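You operate a simulated robot arm through the tools that you are given. There is no shell and no other tool.

You run a simulated robot arm. Do the job below in one go: nothing can be reset, and whatever is moved stays where it is left.

TASK
Zero the watt meter, set it to volts and switch the bench supply's output on at 10 V.
Fine: meter switched on; zero it and set the volts dial while the output is off.

It is judged by the outcome, as a careful person would: the job done as asked, and still so three seconds after it is handed in. It fails if anything else is knocked over, pushed out of place, dropped, spilled or broken.

THE ROBOT
A 7-joint arm with a two-finger parallel gripper, fixed in place. Base frame: the origin is on the floor under the middle of its stand, x ahead of it, y to its left, z up; the work surface is at about z = 0.72. Readings come in m, degrees, newtons and seconds.
It reaches about 1.247 m from its shoulder. Its first joint turns from -132.0 to 132.0 degrees. Payload 3.91 kg.
The TCP is the grasp point between the finger pads, 0.03 m short of the fingertips. In the tool frame z runs along the fingers and y along their closing line. Largest opening 0.11 m; finger width 0.02, thickness 0.01; the body of the gripper, 0.048 by 0.112 m, starts 0.055 m behind the TCP.
Orientation is that of the tool frame in the base frame, as a unit quaternion [w, x, y, z]. With the fingers straight down and closing along the base's y, the tool's x points along the base's -x, its y along +y and its z along -z.

THE INTERFACE
- The arm moves only by the tool step_arm. Its arguments are lists of equal length, an entry for each row: "xyz": the shift along the base's x, y, z in units of 400 mm (1.0 is 400 mm), a list of three; "dr": the turn, a rotation vector about the base's x, y, z in units of 60 degrees (1.0 is 60 degrees), a list of three; "hand": the closure, from 0 (fully open) to 1 (shut). In form: {"xyz": [[tx, ty, tz], ...], "dr": [[wx, wy, wz], ...], "hand": [hand, ...]}. A call has 1 to 20 rows; each row is the pose to reach, as a shift and turn from the pose commanded when the call began. A call with a number of a shift or a turn outside -1 to 1 is refused whole. Each row takes 0.2 s and may step no farther than 0.05 m and 8.6 degrees from the row before; otherwise, or with a gripper value out of range, the whole call is refused. Where a pose cannot be reached the arm comes as near as it can. A force on the tool above 40 N (or 10 N above the force at the start of the call, whichever is more), or a blocked arm, ends the call early, and 0.2 s more pass. Each finger travels about 0.108 m/s and halts on what it meets, pressing with about 26 N; the grip force reading is that of the motor and also rises with nothing between the fingers. The clock runs only during rows and for 0.2 s after the last one: add rows that repeat a pose to give the fingers time. It gives the time, the measured TCP pose, the force on the tool (base axes), the opening and the grip force at its end, in the units of the frame above (readings bear some noise), with the torque about the TCP (base axes, N m) and any sound that the robot's microphone picked up, and new pictures: "views" is both (left out), scene, wrist or none.
- Cameras (640 x 400 px; columns grow to the right, rows downward): "scene" is fixed at [0.3992, -0.649, 1.2954]; the picture's right is [1.00, -0.03, 0.00], its down [-0.01, -0.32, -0.95] and it looks along [0.03, 0.95, -0.32] (base axes); focal length 315 px, centre (320, 200). "wrist" rides on the gripper at [0.072, 0.017, -0.103] in the tool frame; the picture's right is [-0.23, 0.97, 0.00], its down [-0.76, -0.18, -0.62] and it looks along [-0.61, -0.14, 0.78] (tool axes); focal length 222 px, centre (320, 200). There is no depth. A picture from a camera that has moved, and an enlarged one, comes with that camera's place and axes in the base frame and with its lens.
- close_up(camera, box): a new picture of the part [left, top, right, bottom] of that camera's present view, enlarged. No time passes.
- close_job(): hands the job in; it is judged then, once.

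Places have to be worked out from the pictures, the camera data and where the tool is seen. Open the gripper and draw the arm clear of the work before you hand the job in, unless the task says otherwise.

The tools are called after "Emit:" as name(argument=value, ...) on one line, values as JSON. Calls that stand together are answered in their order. step_arm: Moves the arm, as the interface text tells. Its arguments: {"type":"object","properties":{"xyz":{"type":"array","items":{"type":"array","items":{"type":"number"}}},"dr":{"type":"array","items":{"type":"array","items":{"type":"number"}}},"hand":{"type":"array","items":{"type":"number"}},"views":{"type":"string","enum":["both","scene","wrist","none"]}},"required":["xyz","dr","hand"]} The other tools are called the same way: close_up (camera, box) takes an enlarged picture of a part of a camera's view; close_job () hands the job in.

At the start:

```text
clock: 0.0
tool_pos: [0.3335, 0.6627, 1.0445]
ee_rot: [0.001, 0.001, 1.0, 0.0]
wrist_force: [0.6, -0.2, -0.3]
torque: [-0.01, -0.01, 0.0]
finger_gap: 0.11
grasp_force: 0.0
```

scene: 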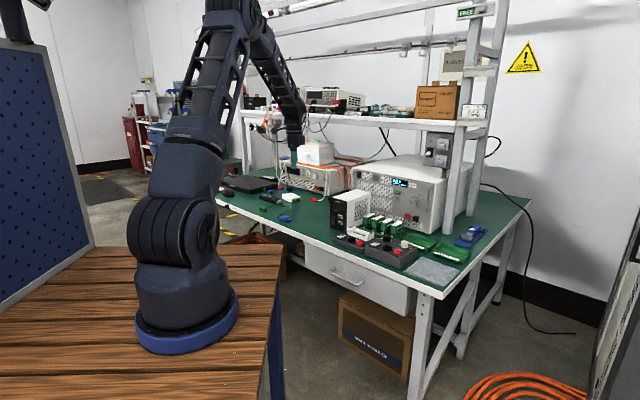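
wrist: 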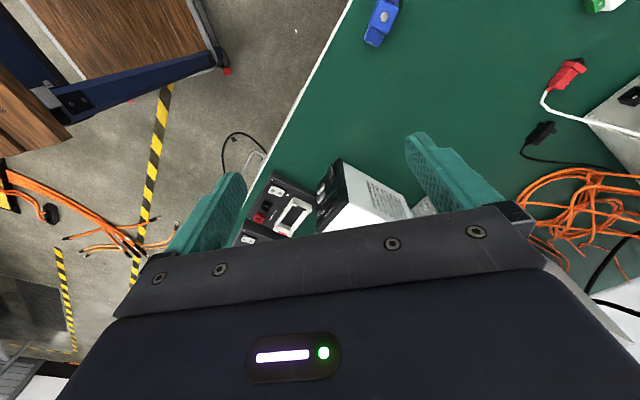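

I'll start by looking closely at the bench equipment from the scene camera and the wrist camera to identify the meter and the supply.

Emit:
close_up(camera="scene", box=[320, 150, 480, 270])

Emit:
close_up(camera="scene", box=[210, 130, 370, 230])

Emit:
close_up(camera="wrist", box=[220, 130, 440, 260])

```text
3.33 times, centred on (400, 210) of scene
camera zoom: at [0.3992, -0.649, 1.2954], right [1.0, -0.03, 0.0], down [-0.01, -0.32, -0.95], along [0.03, 0.95, -0.32], focal length 1051 px, centre (53, 167)
```

zoom: 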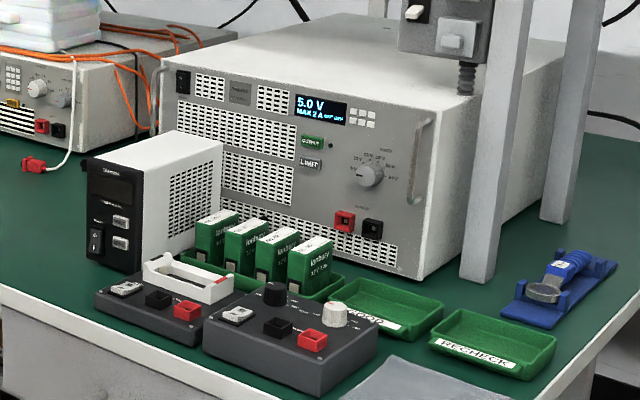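

```text
4.00 times, centred on (290, 180) of scene
camera zoom: at [0.3992, -0.649, 1.2954], right [1.0, -0.03, 0.0], down [-0.01, -0.32, -0.95], along [0.03, 0.95, -0.32], focal length 1262 px, centre (440, 280)
```

zoom: 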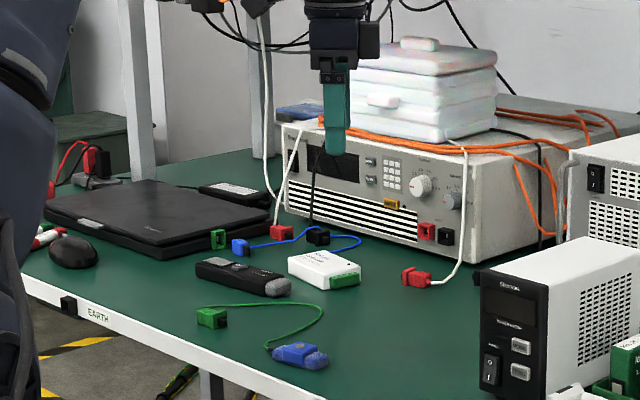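

```text
2.91 times, centred on (330, 195) of wrist
camera zoom: at [0.2598, 0.6815, 1.1482], right [0.23, 0.97, 0.0], down [0.76, -0.18, 0.62], along [0.61, -0.14, -0.78], focal length 646 px, centre (291, 214)
```

zoom: 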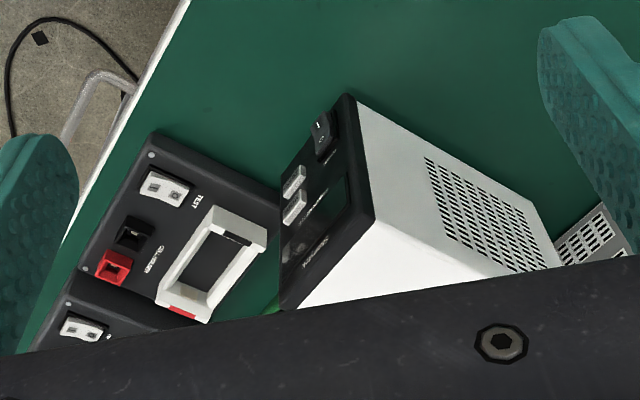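

The candidate meter is the small black-fronted white box; the big box shows "5.0 V MAX 2 A". I'll zoom in more to read the labels.

Emit:
close_up(camera="scene", box=[385, 165, 435, 215])

Emit:
close_up(camera="scene", box=[325, 182, 380, 222])

Emit:
close_up(camera="scene", box=[340, 215, 420, 275])

Emit:
close_up(camera="scene", box=[280, 155, 345, 200])

```text
8.00 times, centred on (410, 190) of scene
camera zoom: at [0.3992, -0.649, 1.2954], right [1.0, -0.03, 0.0], down [-0.01, -0.32, -0.95], along [0.03, 0.95, -0.32], focal length 2523 px, centre (-400, 280)
```

zoom: 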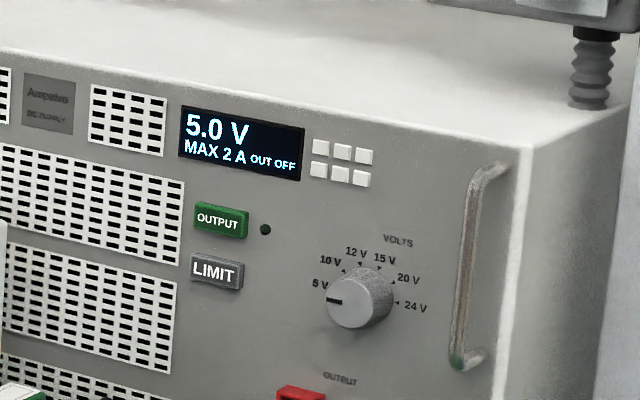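

```text
10.00 times, centred on (352, 202) of scene
camera zoom: at [0.3992, -0.649, 1.2954], right [1.0, -0.03, 0.0], down [-0.01, -0.32, -0.95], along [0.03, 0.95, -0.32], focal length 3154 px, centre (-5, 180)
```

zoom: 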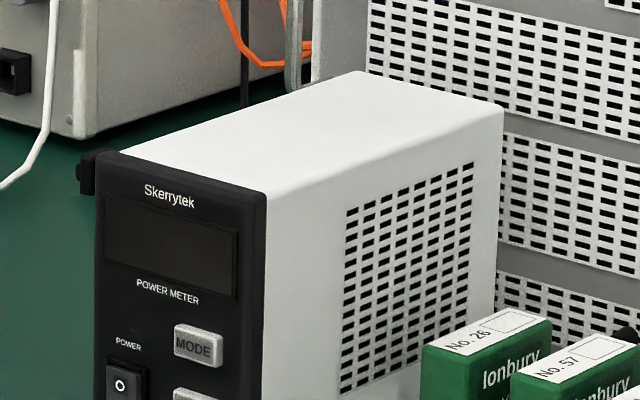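

```text
6.67 times, centred on (380, 245) of scene
camera zoom: at [0.3992, -0.649, 1.2954], right [1.0, -0.03, 0.0], down [-0.01, -0.32, -0.95], along [0.03, 0.95, -0.32], focal length 2102 px, centre (-80, -100)
```

zoom: 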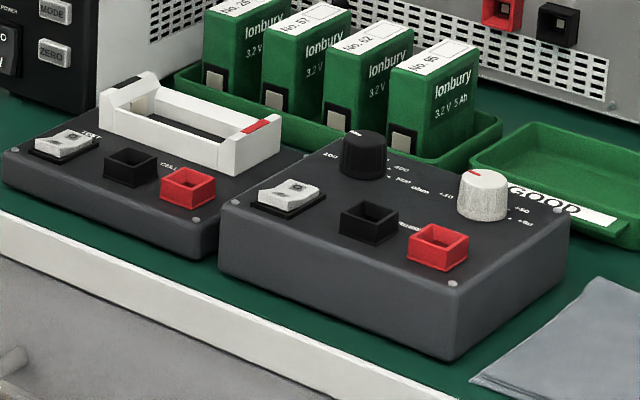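

```text
8.89 times, centred on (312, 178) of scene
camera zoom: at [0.3992, -0.649, 1.2954], right [1.0, -0.03, 0.0], down [-0.01, -0.32, -0.95], along [0.03, 0.95, -0.32], focal length 2803 px, centre (387, 400)
```

zoom: 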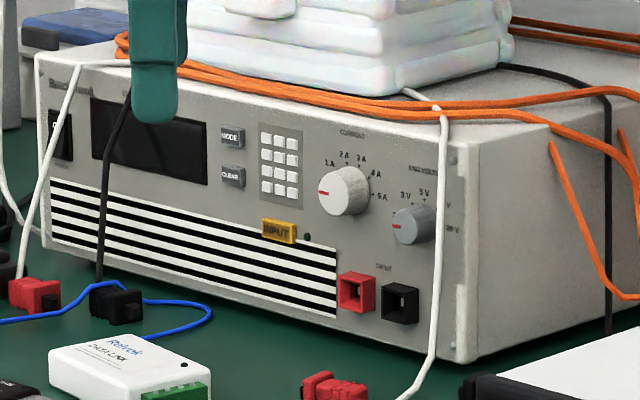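

The meter (Skerrytek POWER METER) is off, with a POWER rocker, MODE and ZERO. The DC supply shows 5.0 V, OUT OFF, with a VOLTS dial and an OUTPUT button. Zooming in on the meter's controls.

Emit:
close_up(camera="scene", box=[330, 210, 362, 235])

Emit:
close_up(camera="wrist", box=[305, 150, 355, 240])

Emit:
close_up(camera="scene", box=[400, 190, 435, 212])

```text
16.00 times, centred on (346, 222) of scene
camera zoom: at [0.3992, -0.649, 1.2954], right [1.0, -0.03, 0.0], down [-0.01, -0.32, -0.95], along [0.03, 0.95, -0.32], focal length 5046 px, centre (-96, -160)
```

zoom: 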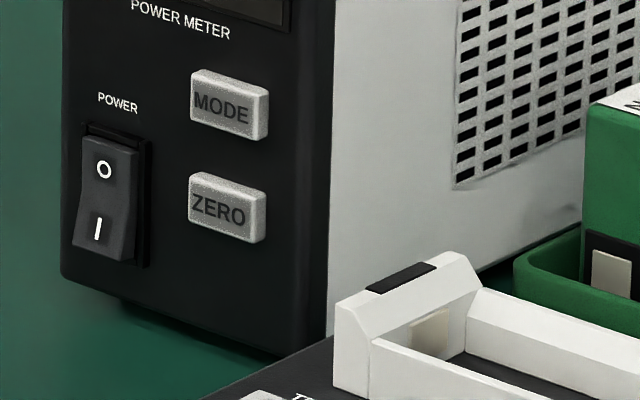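

```text
4.44 times, centred on (330, 195) of wrist
camera zoom: at [0.2598, 0.6815, 1.1482], right [0.23, 0.97, 0.0], down [0.76, -0.18, 0.62], along [0.61, -0.14, -0.78], focal length 987 px, centre (276, 222)
```

zoom: 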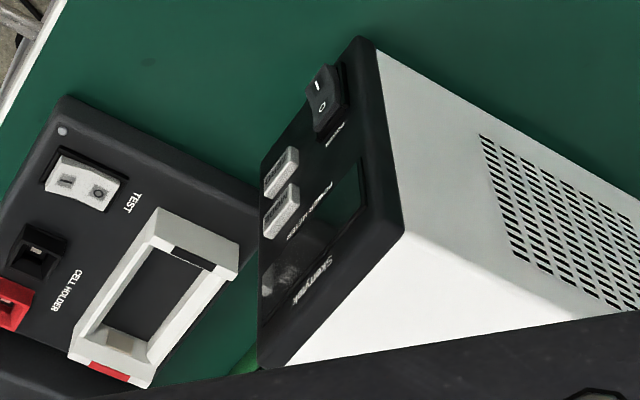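

```text
16.00 times, centred on (418, 201) of scene
camera zoom: at [0.3992, -0.649, 1.2954], right [1.0, -0.03, 0.0], down [-0.01, -0.32, -0.95], along [0.03, 0.95, -0.32], focal length 5046 px, centre (-1240, 184)
```

zoom: 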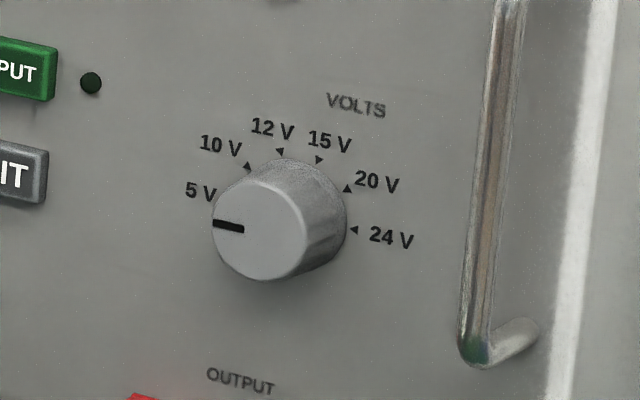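

The rocker has O pressed in and I standing out, so its lower half must be pressed. The bench is turned about 44° in the base frame, with the meter front near (0.52, 0.64) and facing the robot. I'll yaw the tool 44° in place and close the fingers, then look.

Emit:
step_arm(xyz=[[0, 0, 0], [0, 0, 0], [0, 0, 0], [0, 0, 0], [0, 0, 0], [0, 0, 0], [0, 0, 0]], dr=[[0, 0, 0.105], [0, 0, 0.21], [0, 0, 0.315], [0, 0, 0.42], [0, 0, 0.525], [0, 0, 0.63], [0, 0, 0.7333]], hand=[0.2, 0.4, 0.6, 0.8, 1, 1, 1])

```text
clock: 1.6
tool_pos: [0.3339, 0.6645, 1.0451]
ee_rot: [-0.001, -0.375, 0.927, 0.0]
wrist_force: [0.5, 0.6, -0.2]
torque: [-0.01, -0.01, 0.0]
finger_gap: 0.0
grasp_force: 26.0
camera wrist: at [0.269, 0.6265, 1.1487], right [-0.52, 0.86, 0.0], down [0.67, 0.4, 0.62], along [0.53, 0.32, -0.78], focal length 222 px, centre (320, 200)
```

scene: 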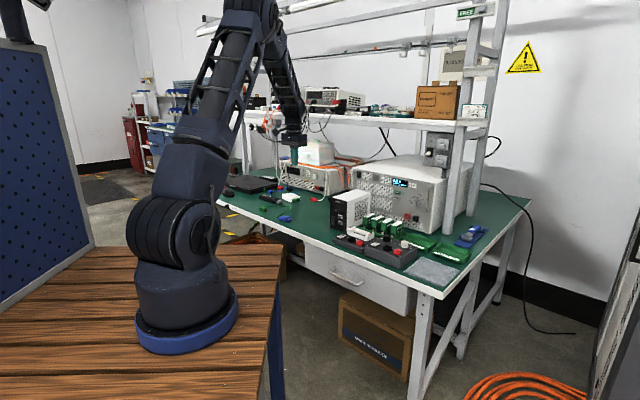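
wrist: 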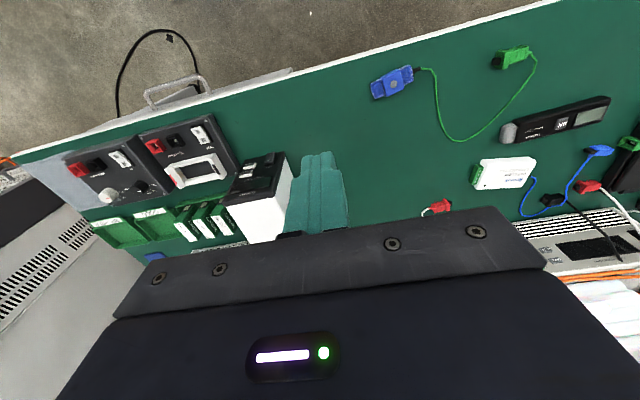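

The bench edge works out to run at −45°, so the bench inward direction is about 45°. Zooming the wrist view on the meter and the supply to check the meter's heading.

Emit:
close_up(camera="wrist", box=[210, 140, 350, 250])

Emit:
close_up(camera="wrist", box=[40, 110, 260, 260])

```text
3.64 times, centred on (280, 195) of wrist
camera zoom: at [0.269, 0.6265, 1.1487], right [-0.52, 0.86, 0.0], down [0.67, 0.4, 0.62], along [0.53, 0.32, -0.78], focal length 808 px, centre (466, 218)
```

zoom: 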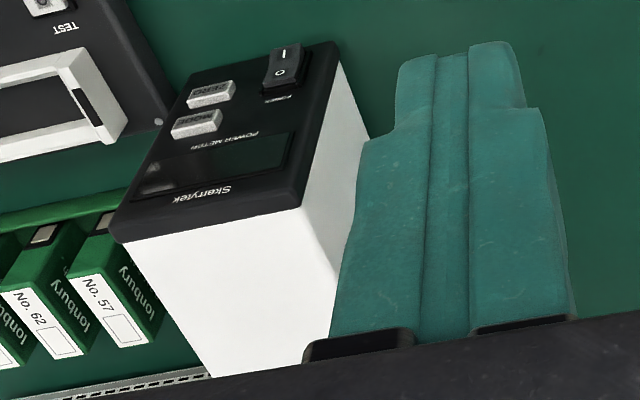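

```text
2.67 times, centred on (150, 185) of wrist
camera zoom: at [0.269, 0.6265, 1.1487], right [-0.52, 0.86, 0.0], down [0.67, 0.4, 0.62], along [0.53, 0.32, -0.78], focal length 592 px, centre (773, 240)
```

zoom: 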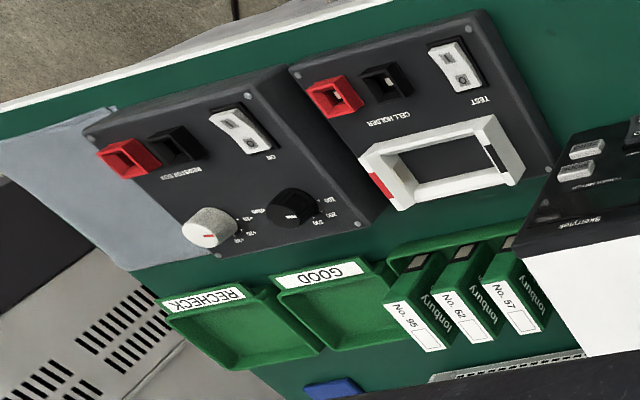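

The meter front is also at about 45° heading, with its face at n ≈ 0.82 along (0.707, 0.707) and the controls at z ≈ 0.75–0.79. Next I pitch the tool 45° forward and move to a viewing pose about 15 cm in front of the meter.

Emit:
step_arm(xyz=[[0, 0, 0], [0, 0, 0], [0, 0, 0], [0, 0, 0], [0, 0, 0], [0, 0, 0], [0.0288, -0.0617, -0.0771], [0.0575, -0.1233, -0.1542], [0.0863, -0.185, -0.2313], [0.115, -0.2467, -0.3083], [0.1438, -0.3083, -0.3854], [0.1725, -0.37, -0.4625]], dr=[[0.0884, -0.0884, 0.003], [0.1768, -0.1768, 0.006], [0.2652, -0.2652, 0.009], [0.3535, -0.3535, 0.012], [0.4419, -0.4419, 0.015], [0.5303, -0.5303, 0.0167], [0.5303, -0.5303, 0.0167], [0.5303, -0.5303, 0.0167], [0.5303, -0.5303, 0.0167], [0.5303, -0.5303, 0.0167], [0.5303, -0.5303, 0.0167], [0.5303, -0.5303, 0.0167]], hand=[1, 1, 1, 1, 1, 1, 1, 1, 1, 1, 1, 1])

```text
clock: 4.2
tool_pos: [0.4016, 0.5166, 0.8618]
ee_rot: [0.352, -0.355, 0.853, 0.149]
wrist_force: [-0.9, -0.2, 0.7]
torque: [-0.03, -0.04, -0.03]
finger_gap: 0.0
grasp_force: 26.5
camera wrist: at [0.3021, 0.4411, 0.8829], right [-0.58, 0.8, 0.17], down [0.2, -0.06, 0.98], along [0.79, 0.6, -0.12], focal length 222 px, centre (320, 200)
```

scene: 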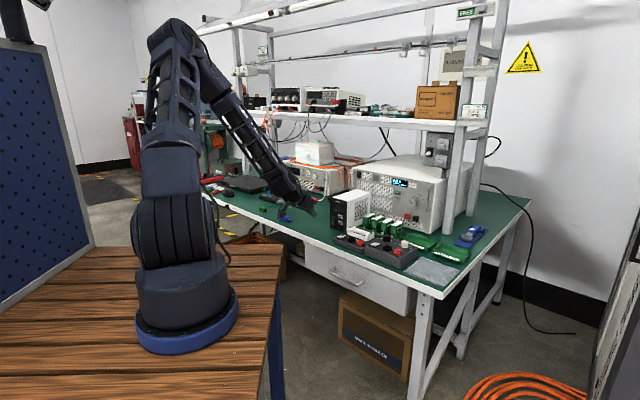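
wrist: 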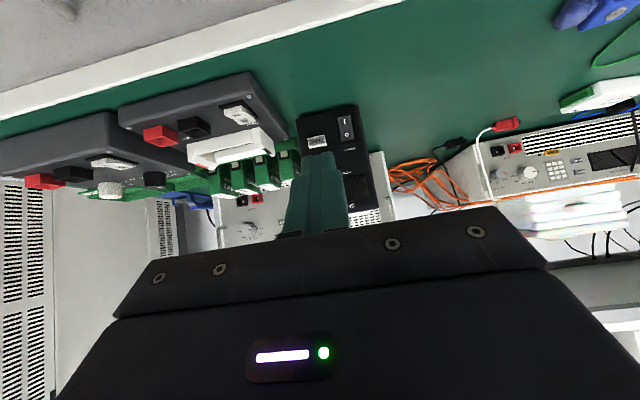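

Tool now points 45° down and forward at heading 45°, as intended. The meter panel shows upside down behind the fingertips; zooming on it.

Emit:
close_up(camera="wrist", box=[270, 90, 400, 220])

Emit:
close_up(camera="scene", box=[270, 160, 390, 260])

```text
3.08 times, centred on (335, 155) of wrist
camera zoom: at [0.3021, 0.4411, 0.8829], right [-0.58, 0.8, 0.17], down [0.2, -0.06, 0.98], along [0.79, 0.6, -0.12], focal length 684 px, centre (274, 338)
```

zoom: 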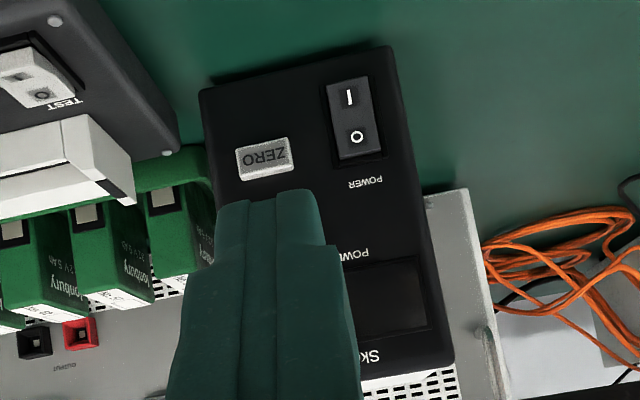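

```text
4.00 times, centred on (330, 210) of scene
camera zoom: at [0.3992, -0.649, 1.2954], right [1.0, -0.03, 0.0], down [-0.01, -0.32, -0.95], along [0.03, 0.95, -0.32], focal length 1262 px, centre (280, 160)
```

zoom: 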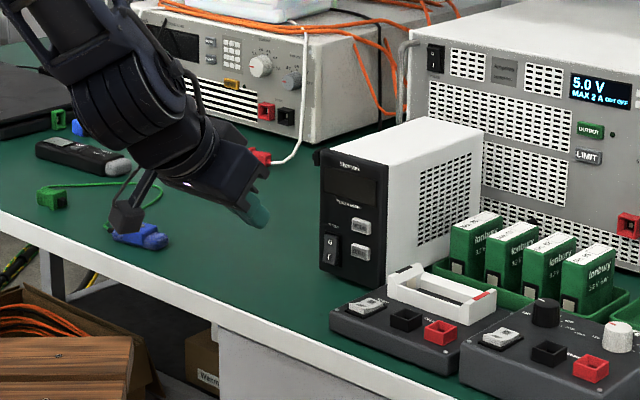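

Combining views: the rocker's "I" end is at n≈0.806, u≈−0.108, z≈0.751, and ZERO at n≈0.812, u≈−0.067, z≈0.766 (n along (0.707,0.707), u along (0.707,−0.707)). I move to a pre-contact pose about 3 cm in front of the "I" end.

Emit:
step_arm(xyz=[[0.033, 0.0561, -0.0599], [0.066, 0.1121, -0.1198], [0.099, 0.1682, -0.1796], [0.132, 0.2243, -0.2395], [0.132, 0.2243, -0.2395]], dr=[[0, 0, 0], [0, 0, 0], [0, 0, 0], [0, 0, 0], [0, 0, 0]], hand=[1, 1, 1, 1, 1])

Emit:
close_up(camera="wrist", box=[220, 30, 440, 230])

Emit:
close_up(camera="scene", box=[300, 180, 380, 250])

```text
clock: 5.4
tool_pos: [0.4555, 0.6035, 0.7656]
ee_rot: [0.352, -0.354, 0.853, 0.15]
wrist_force: [0.6, 0.4, 0.3]
torque: [0.01, 0.0, 0.01]
finger_gap: 0.0
grasp_force: 25.5
camera wrist: at [0.3546, 0.5286, 0.7874], right [-0.58, 0.8, 0.17], down [0.2, -0.06, 0.98], along [0.79, 0.6, -0.12], focal length 222 px, centre (320, 200)
```

scene: 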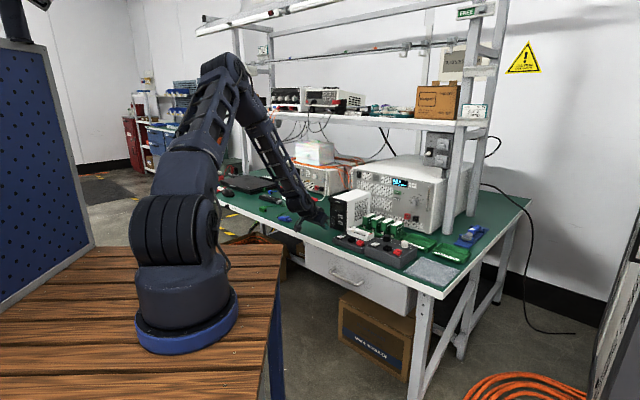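
wrist: 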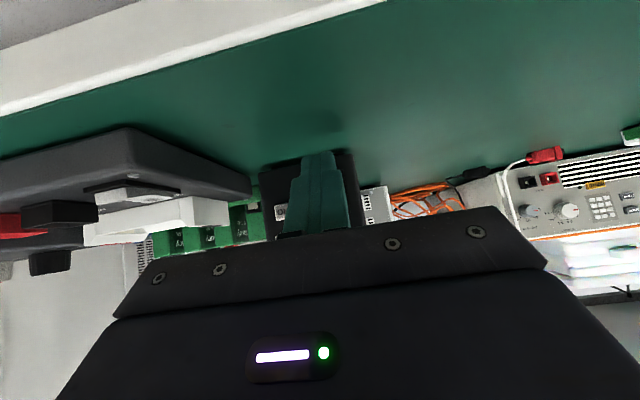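

```text
2.00 times, centred on (330, 130) of wrist
camera zoom: at [0.3546, 0.5286, 0.7874], right [-0.58, 0.8, 0.17], down [0.2, -0.06, 0.98], along [0.79, 0.6, -0.12], focal length 444 px, centre (300, 340)
```

zoom: 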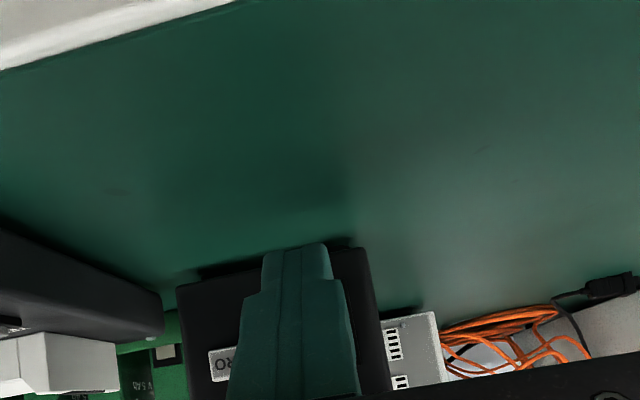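

```text
5.71 times, centred on (340, 215) of scene
camera zoom: at [0.3992, -0.649, 1.2954], right [1.0, -0.03, 0.0], down [-0.01, -0.32, -0.95], along [0.03, 0.95, -0.32], focal length 1802 px, centre (206, 114)
```

zoom: 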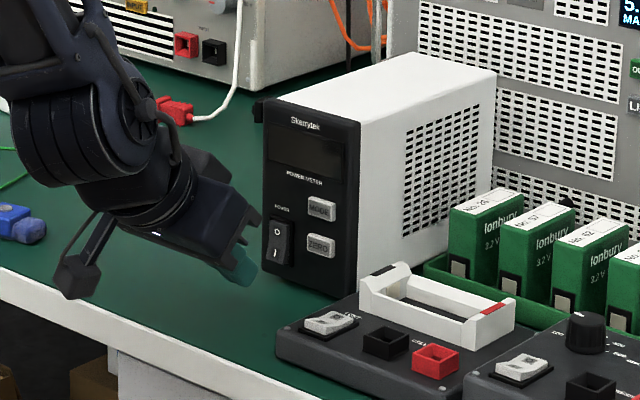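

The fingertips line up with the lower half of the rocker in both views (about 2.5 cm short, perhaps 2 mm too far right). I'll creep in along the panel normal with a small left correction, and stop near first contact.

Emit:
step_arm(xyz=[[0.0194, 0.023, 0], [0.0389, 0.046, 0], [0.0424, 0.0495, 0]], dr=[[0, 0, 0], [0, 0, 0], [0, 0, 0]], hand=[1, 1, 1])

Emit:
close_up(camera="scene", box=[315, 185, 375, 245])

Emit:
close_up(camera="wrist", box=[230, 100, 430, 230])

```text
clock: 6.2
tool_pos: [0.473, 0.6259, 0.764]
ee_rot: [0.353, -0.354, 0.853, 0.15]
wrist_force: [0.4, 0.0, 0.0]
torque: [0.01, -0.04, 0.0]
finger_gap: 0.0
grasp_force: 26.2
camera wrist: at [0.372, 0.5496, 0.7864], right [-0.58, 0.8, 0.17], down [0.2, -0.06, 0.98], along [0.79, 0.6, -0.13], focal length 222 px, centre (320, 200)
```

scene: 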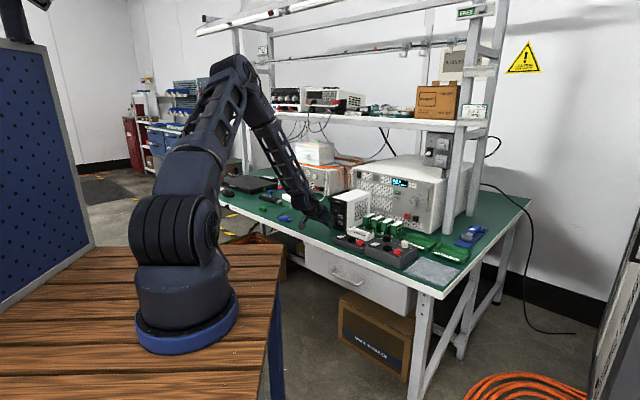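
wrist: 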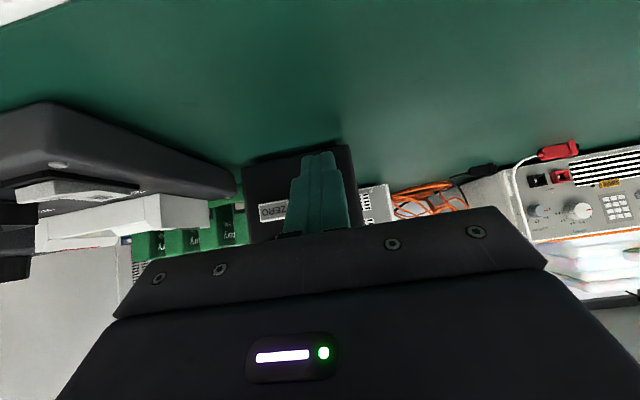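

```text
6.67 times, centred on (345, 215) of scene
camera zoom: at [0.3992, -0.649, 1.2954], right [1.0, -0.03, 0.0], down [-0.01, -0.32, -0.95], along [0.03, 0.95, -0.32], focal length 2102 px, centre (153, 100)
```

zoom: 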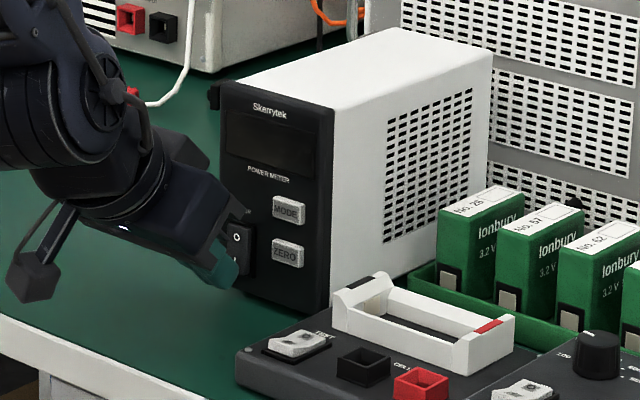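

```text
3.08 times, centred on (330, 165) of wrist
camera zoom: at [0.372, 0.5496, 0.7864], right [-0.58, 0.8, 0.17], down [0.2, -0.06, 0.98], along [0.79, 0.6, -0.13], focal length 684 px, centre (289, 308)
```

zoom: 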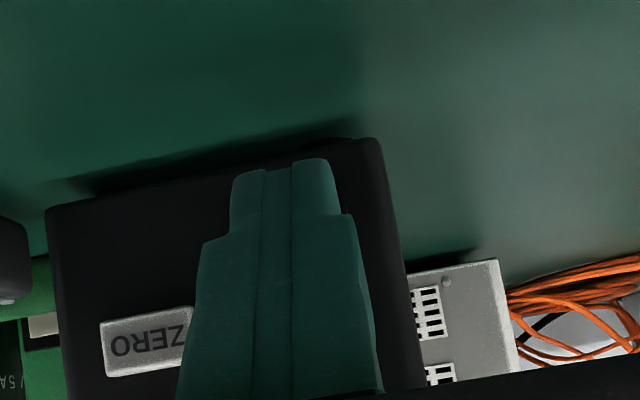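

The finger's leading edge is now right at the "I" end with no force yet. I push in by a few millimetres and watch the force and display.

Emit:
step_arm(xyz=[[0.0053, 0.0053, 0], [0.0106, 0.0106, 0]], dr=[[0, 0, 0], [0, 0, 0]], hand=[1, 1], views="scene")

Emit:
close_up(camera="scene", box=[315, 185, 375, 245])

```text
clock: 6.8
tool_pos: [0.4749, 0.629, 0.7641]
ee_rot: [0.351, -0.355, 0.853, 0.149]
wrist_force: [-16.6, -18.9, 8.6]
torque: [-0.09, 0.09, -0.12]
finger_gap: 0.0
grasp_force: 25.8
```

scene: 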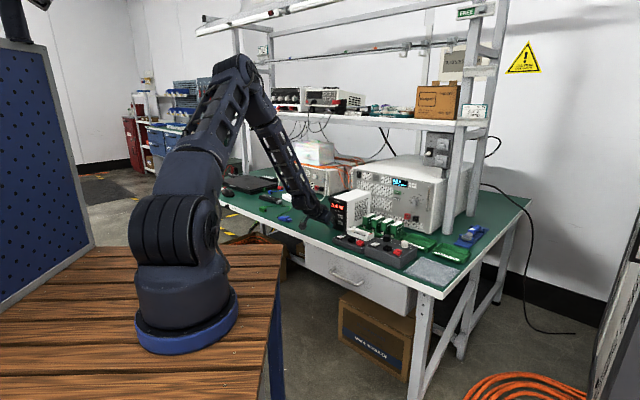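

```text
6.67 times, centred on (345, 215) of scene
camera zoom: at [0.3992, -0.649, 1.2954], right [1.0, -0.03, 0.0], down [-0.01, -0.32, -0.95], along [0.03, 0.95, -0.32], focal length 2102 px, centre (153, 100)
```

zoom: 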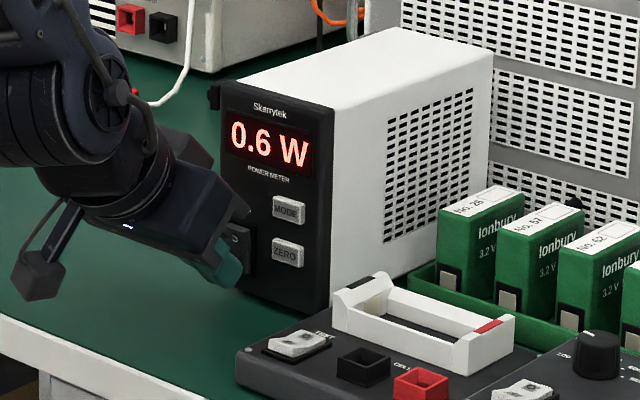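

The meter is on and reads 0.6 W, with about 26 N on the tool and the meter unmoved. I back off along the normal, then shift right and up to line up with ZERO.

Emit:
step_arm(xyz=[[-0.04, -0.04, 0], [-0.0795, -0.0795, 0], [-0.043, -0.116, 0.02], [-0.0058, -0.1533, 0.04], [-0.0058, -0.1533, 0.04]], dr=[[0, 0, 0], [0, 0, 0], [0, 0, 0], [0, 0, 0], [0, 0, 0]], hand=[1, 1, 1, 1, 1])

Emit:
close_up(camera="scene", box=[315, 185, 375, 245])

Emit:
close_up(camera="wrist", box=[230, 100, 430, 230])

```text
clock: 8.0
tool_pos: [0.4728, 0.5683, 0.7812]
ee_rot: [0.352, -0.354, 0.853, 0.15]
wrist_force: [-0.8, 0.0, -0.1]
torque: [0.0, -0.02, 0.01]
finger_gap: 0.0001
grasp_force: 26.4
camera wrist: at [0.3725, 0.4925, 0.8029], right [-0.58, 0.8, 0.17], down [0.2, -0.06, 0.98], along [0.79, 0.6, -0.12], focal length 222 px, centre (320, 200)
```

scene: 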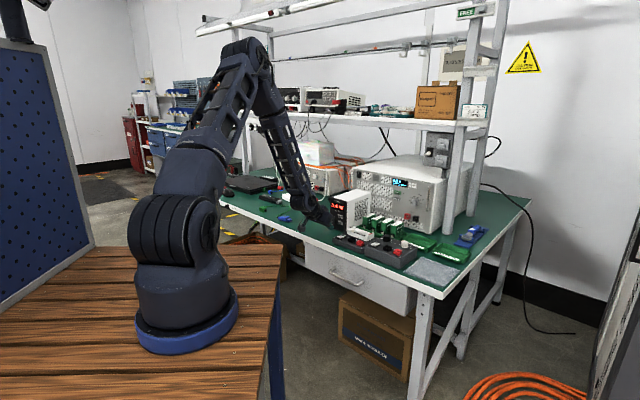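
wrist: 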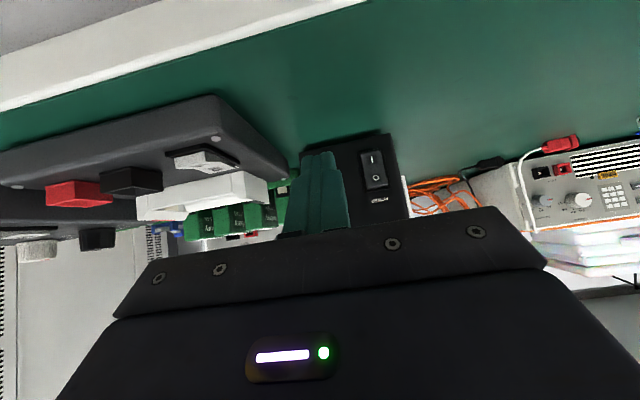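

```text
6.67 times, centred on (345, 215) of scene
camera zoom: at [0.3992, -0.649, 1.2954], right [1.0, -0.03, 0.0], down [-0.01, -0.32, -0.95], along [0.03, 0.95, -0.32], focal length 2102 px, centre (153, 100)
```

zoom: 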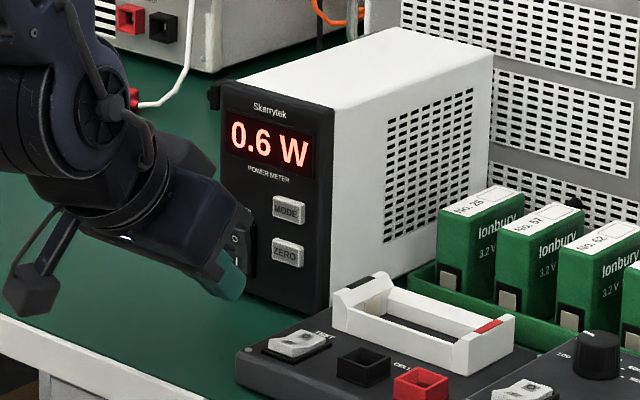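

```text
3.08 times, centred on (330, 165) of wrist
camera zoom: at [0.3725, 0.4925, 0.8029], right [-0.58, 0.8, 0.17], down [0.2, -0.06, 0.98], along [0.79, 0.6, -0.12], focal length 684 px, centre (289, 308)
```

zoom: 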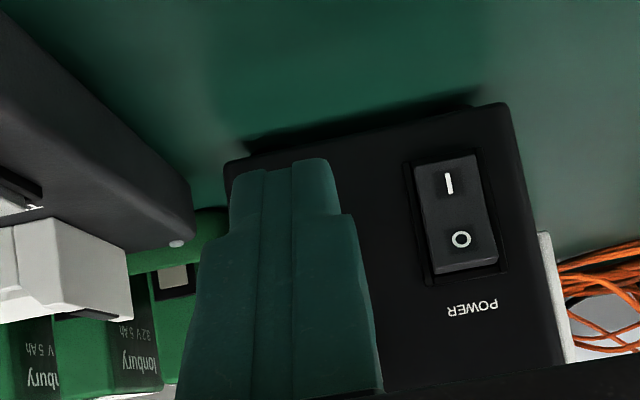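

The rocker now shows I pressed. The fingertips are aligned with ZERO (u≈−0.067, leading edge z≈0.767); I advance to just short of contact.

Emit:
step_arm(xyz=[[0.035, 0.0365, 0], [0.065, 0.0685, 0], [0.076, 0.0795, 0]], dr=[[0, 0, 0], [0, 0, 0], [0, 0, 0]], hand=[1, 1, 1])

Emit:
close_up(camera="scene", box=[320, 190, 370, 240])

Emit:
close_up(camera="wrist", box=[230, 100, 430, 230])

```text
clock: 8.8
tool_pos: [0.5057, 0.601, 0.7813]
ee_rot: [0.353, -0.354, 0.853, 0.149]
wrist_force: [-0.5, -0.9, 1.1]
torque: [0.02, 0.0, 0.01]
finger_gap: 0.0002
grasp_force: 26.6
camera wrist: at [0.4051, 0.5252, 0.8032], right [-0.58, 0.8, 0.17], down [0.2, -0.06, 0.98], along [0.79, 0.6, -0.13], focal length 222 px, centre (320, 200)
```

scene: 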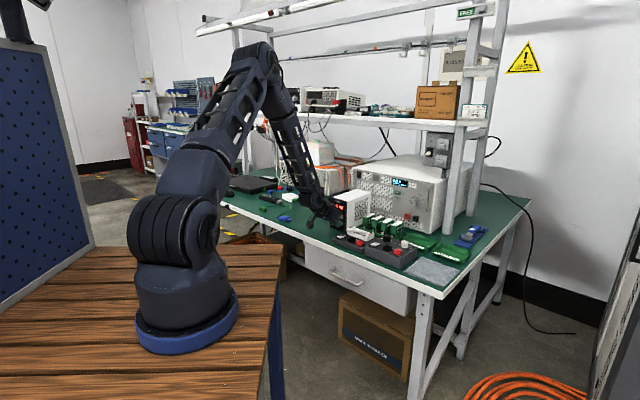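
wrist: 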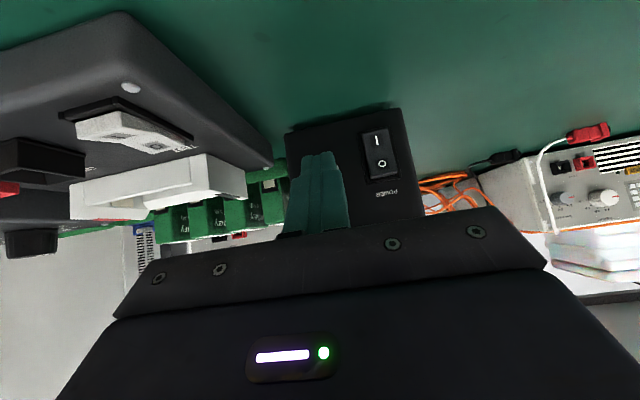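

```text
8.00 times, centred on (345, 215) of scene
camera zoom: at [0.3992, -0.649, 1.2954], right [1.0, -0.03, 0.0], down [-0.01, -0.32, -0.95], along [0.03, 0.95, -0.32], focal length 2523 px, centre (120, 80)
```

zoom: 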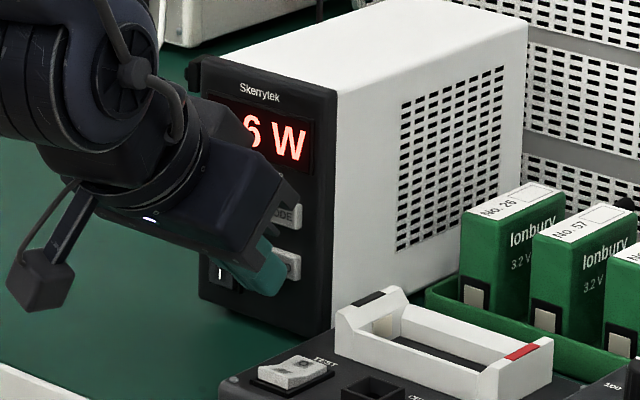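

```text
3.08 times, centred on (330, 165) of wrist
camera zoom: at [0.4051, 0.5252, 0.8032], right [-0.58, 0.8, 0.17], down [0.2, -0.06, 0.98], along [0.79, 0.6, -0.13], focal length 684 px, centre (289, 308)
```

zoom: 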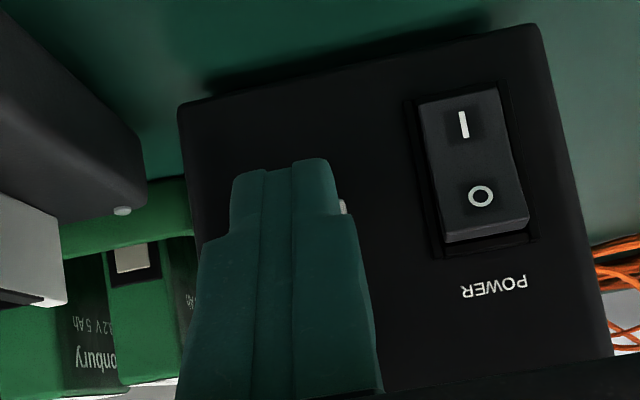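

Leading edge is at the ZERO button's face. I push in a few millimetres and check the display.

Emit:
step_arm(xyz=[[0.0044, 0.0044, 0], [0.0071, 0.0071, 0]], dr=[[0, 0, 0], [0, 0, 0]], hand=[1, 1], views="scene")

Emit:
close_up(camera="scene", box=[320, 190, 370, 240])

```text
clock: 9.4
tool_pos: [0.508, 0.6038, 0.7802]
ee_rot: [0.353, -0.355, 0.853, 0.149]
wrist_force: [-5.0, -6.7, 4.3]
torque: [-0.02, -0.03, -0.05]
finger_gap: 0.0
grasp_force: 25.8
heard: click
```

scene: 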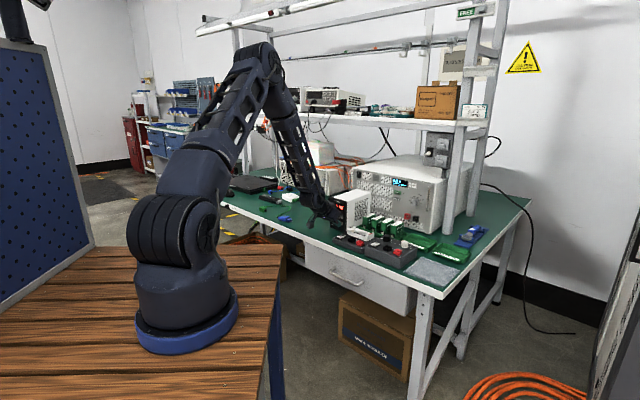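

```text
8.00 times, centred on (345, 215) of scene
camera zoom: at [0.3992, -0.649, 1.2954], right [1.0, -0.03, 0.0], down [-0.01, -0.32, -0.95], along [0.03, 0.95, -0.32], focal length 2523 px, centre (120, 80)
```

zoom: 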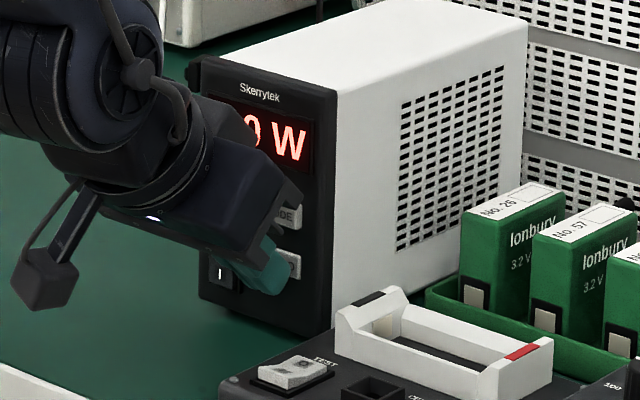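

Click heard and the display now reads 0.0 W. I back off 3 cm, rise 3 cm to MODE, and check.

Emit:
step_arm(xyz=[[-0.027, -0.027, 0], [-0.053, -0.053, 0], [-0.053, -0.053, 0.0375], [-0.053, -0.053, 0.075], [-0.053, -0.053, 0.075]], dr=[[0, 0, 0], [0, 0, 0], [0, 0, 0], [0, 0, 0], [0, 0, 0]], hand=[1, 1, 1, 1, 1])

Emit:
close_up(camera="scene", box=[320, 190, 370, 240])

Emit:
close_up(camera="wrist", box=[230, 100, 430, 230])

```text
clock: 10.6
tool_pos: [0.487, 0.5818, 0.8097]
ee_rot: [0.352, -0.355, 0.853, 0.151]
wrist_force: [0.3, -0.1, 0.4]
torque: [-0.01, -0.03, 0.0]
finger_gap: 0.0
grasp_force: 26.1
camera wrist: at [0.3855, 0.5062, 0.8327], right [-0.58, 0.8, 0.17], down [0.2, -0.06, 0.98], along [0.79, 0.6, -0.12], focal length 222 px, centre (320, 200)
```

scene: 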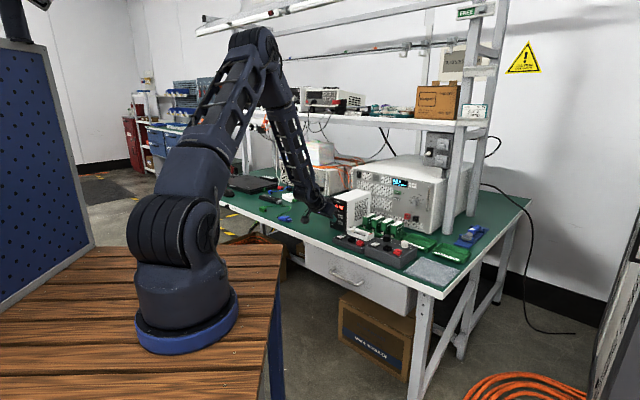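
wrist: 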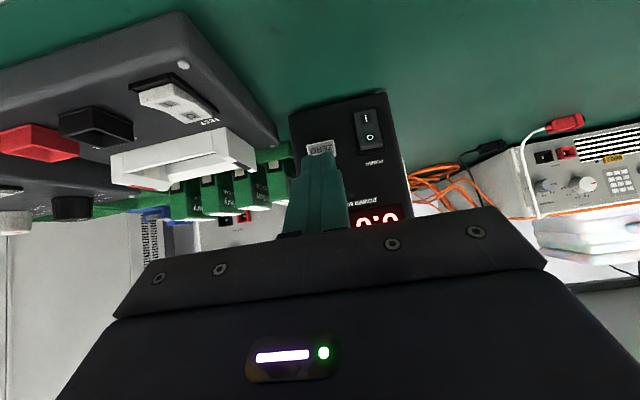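

```text
8.00 times, centred on (345, 215) of scene
camera zoom: at [0.3992, -0.649, 1.2954], right [1.0, -0.03, 0.0], down [-0.01, -0.32, -0.95], along [0.03, 0.95, -0.32], focal length 2523 px, centre (120, 80)
```

zoom: 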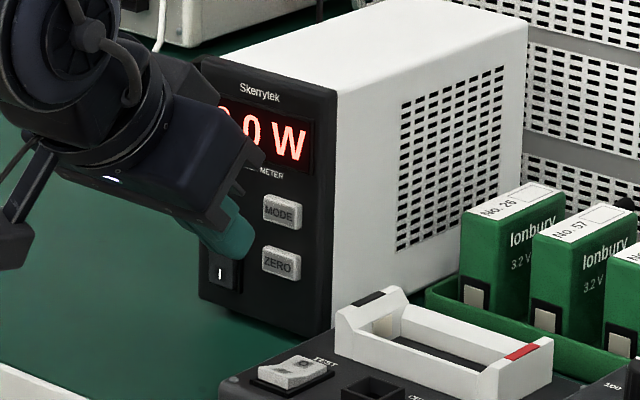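

```text
3.08 times, centred on (330, 165) of wrist
camera zoom: at [0.3855, 0.5062, 0.8327], right [-0.58, 0.8, 0.17], down [0.2, -0.06, 0.98], along [0.79, 0.6, -0.12], focal length 684 px, centre (289, 308)
```

zoom: 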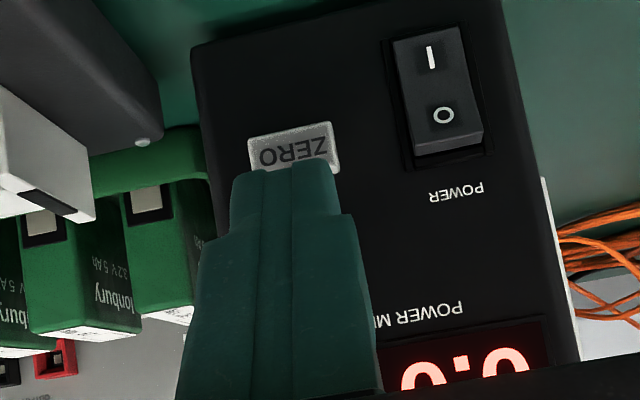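

ZERO works out again at u≈−0.067, matching the finger line, and the display reads 0.0 W. I press MODE once by returning to the same depth.

Emit:
step_arm(xyz=[[0.0265, 0.0265, 0], [0.0424, 0.0424, 0], [0.0486, 0.0486, 0], [0.053, 0.053, 0]], dr=[[0, 0, 0], [0, 0, 0], [0, 0, 0], [0, 0, 0]], hand=[1, 1, 1, 1], views="scene")

Emit:
close_up(camera="scene", box=[320, 190, 370, 240])

```text
clock: 11.6
tool_pos: [0.5078, 0.6011, 0.8095]
ee_rot: [0.353, -0.354, 0.853, 0.15]
wrist_force: [-2.7, -5.2, 0.1]
torque: [-0.1, 0.02, -0.08]
finger_gap: 0.0002
grasp_force: 26.1
heard: click
```

scene: 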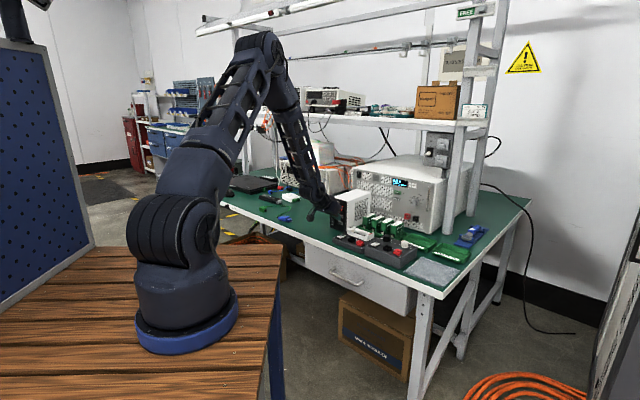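

```text
8.00 times, centred on (345, 215) of scene
camera zoom: at [0.3992, -0.649, 1.2954], right [1.0, -0.03, 0.0], down [-0.01, -0.32, -0.95], along [0.03, 0.95, -0.32], focal length 2523 px, centre (120, 80)
```

zoom: 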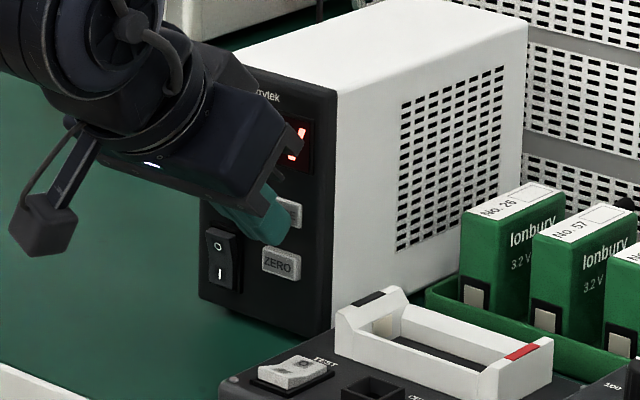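

Another click; the display's unit is partly hidden (W or V). I back off to read it.

Emit:
step_arm(xyz=[[-0.053, -0.053, 0], [-0.106, -0.106, 0], [-0.106, -0.106, 0]], dr=[[0, 0, 0], [0, 0, 0], [0, 0, 0]], hand=[1, 1, 1])

Emit:
close_up(camera="scene", box=[320, 190, 370, 240])

Emit:
close_up(camera="wrist", box=[230, 100, 430, 230])

```text
clock: 12.4
tool_pos: [0.4649, 0.5611, 0.8093]
ee_rot: [0.352, -0.355, 0.853, 0.15]
wrist_force: [0.2, 0.4, 0.2]
torque: [-0.02, 0.0, -0.01]
finger_gap: 0.0001
grasp_force: 25.6
camera wrist: at [0.3642, 0.4846, 0.8321], right [-0.58, 0.8, 0.17], down [0.2, -0.06, 0.98], along [0.79, 0.6, -0.12], focal length 222 px, centre (320, 200)
```

scene: 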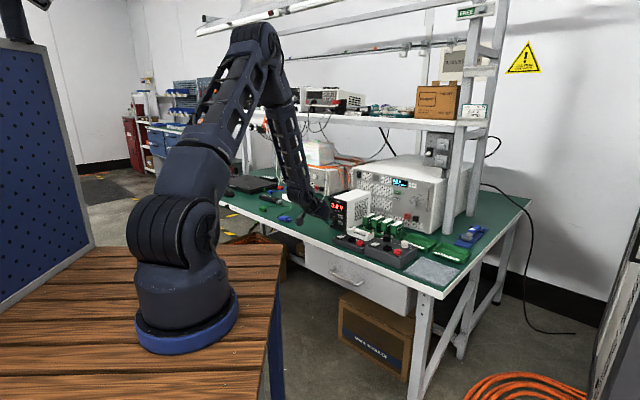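
wrist: 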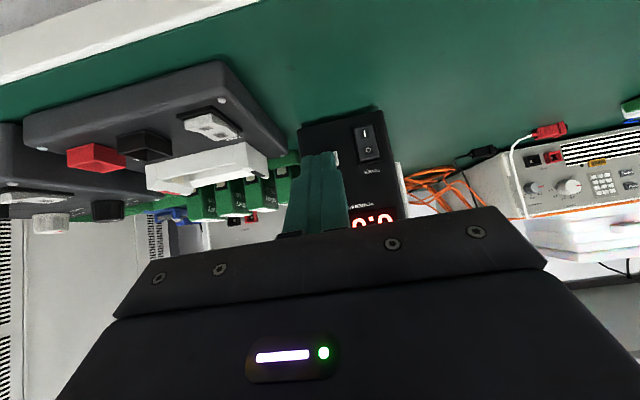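

```text
8.00 times, centred on (345, 215) of scene
camera zoom: at [0.3992, -0.649, 1.2954], right [1.0, -0.03, 0.0], down [-0.01, -0.32, -0.95], along [0.03, 0.95, -0.32], focal length 2523 px, centre (120, 80)
```

zoom: 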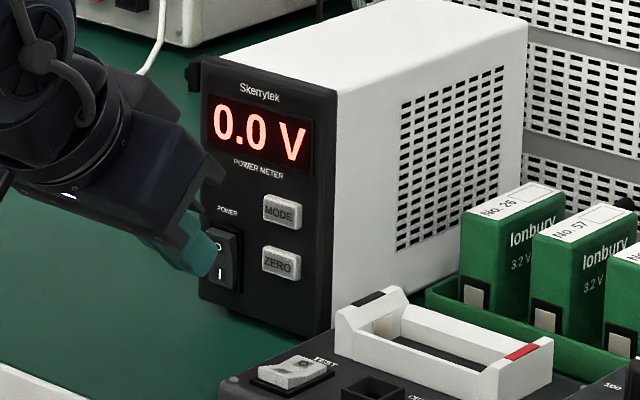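

```text
3.08 times, centred on (330, 165) of wrist
camera zoom: at [0.3642, 0.4846, 0.8321], right [-0.58, 0.8, 0.17], down [0.2, -0.06, 0.98], along [0.79, 0.6, -0.12], focal length 684 px, centre (289, 308)
```

zoom: 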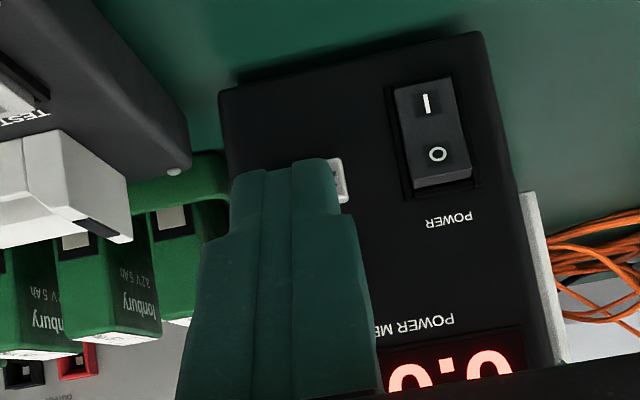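

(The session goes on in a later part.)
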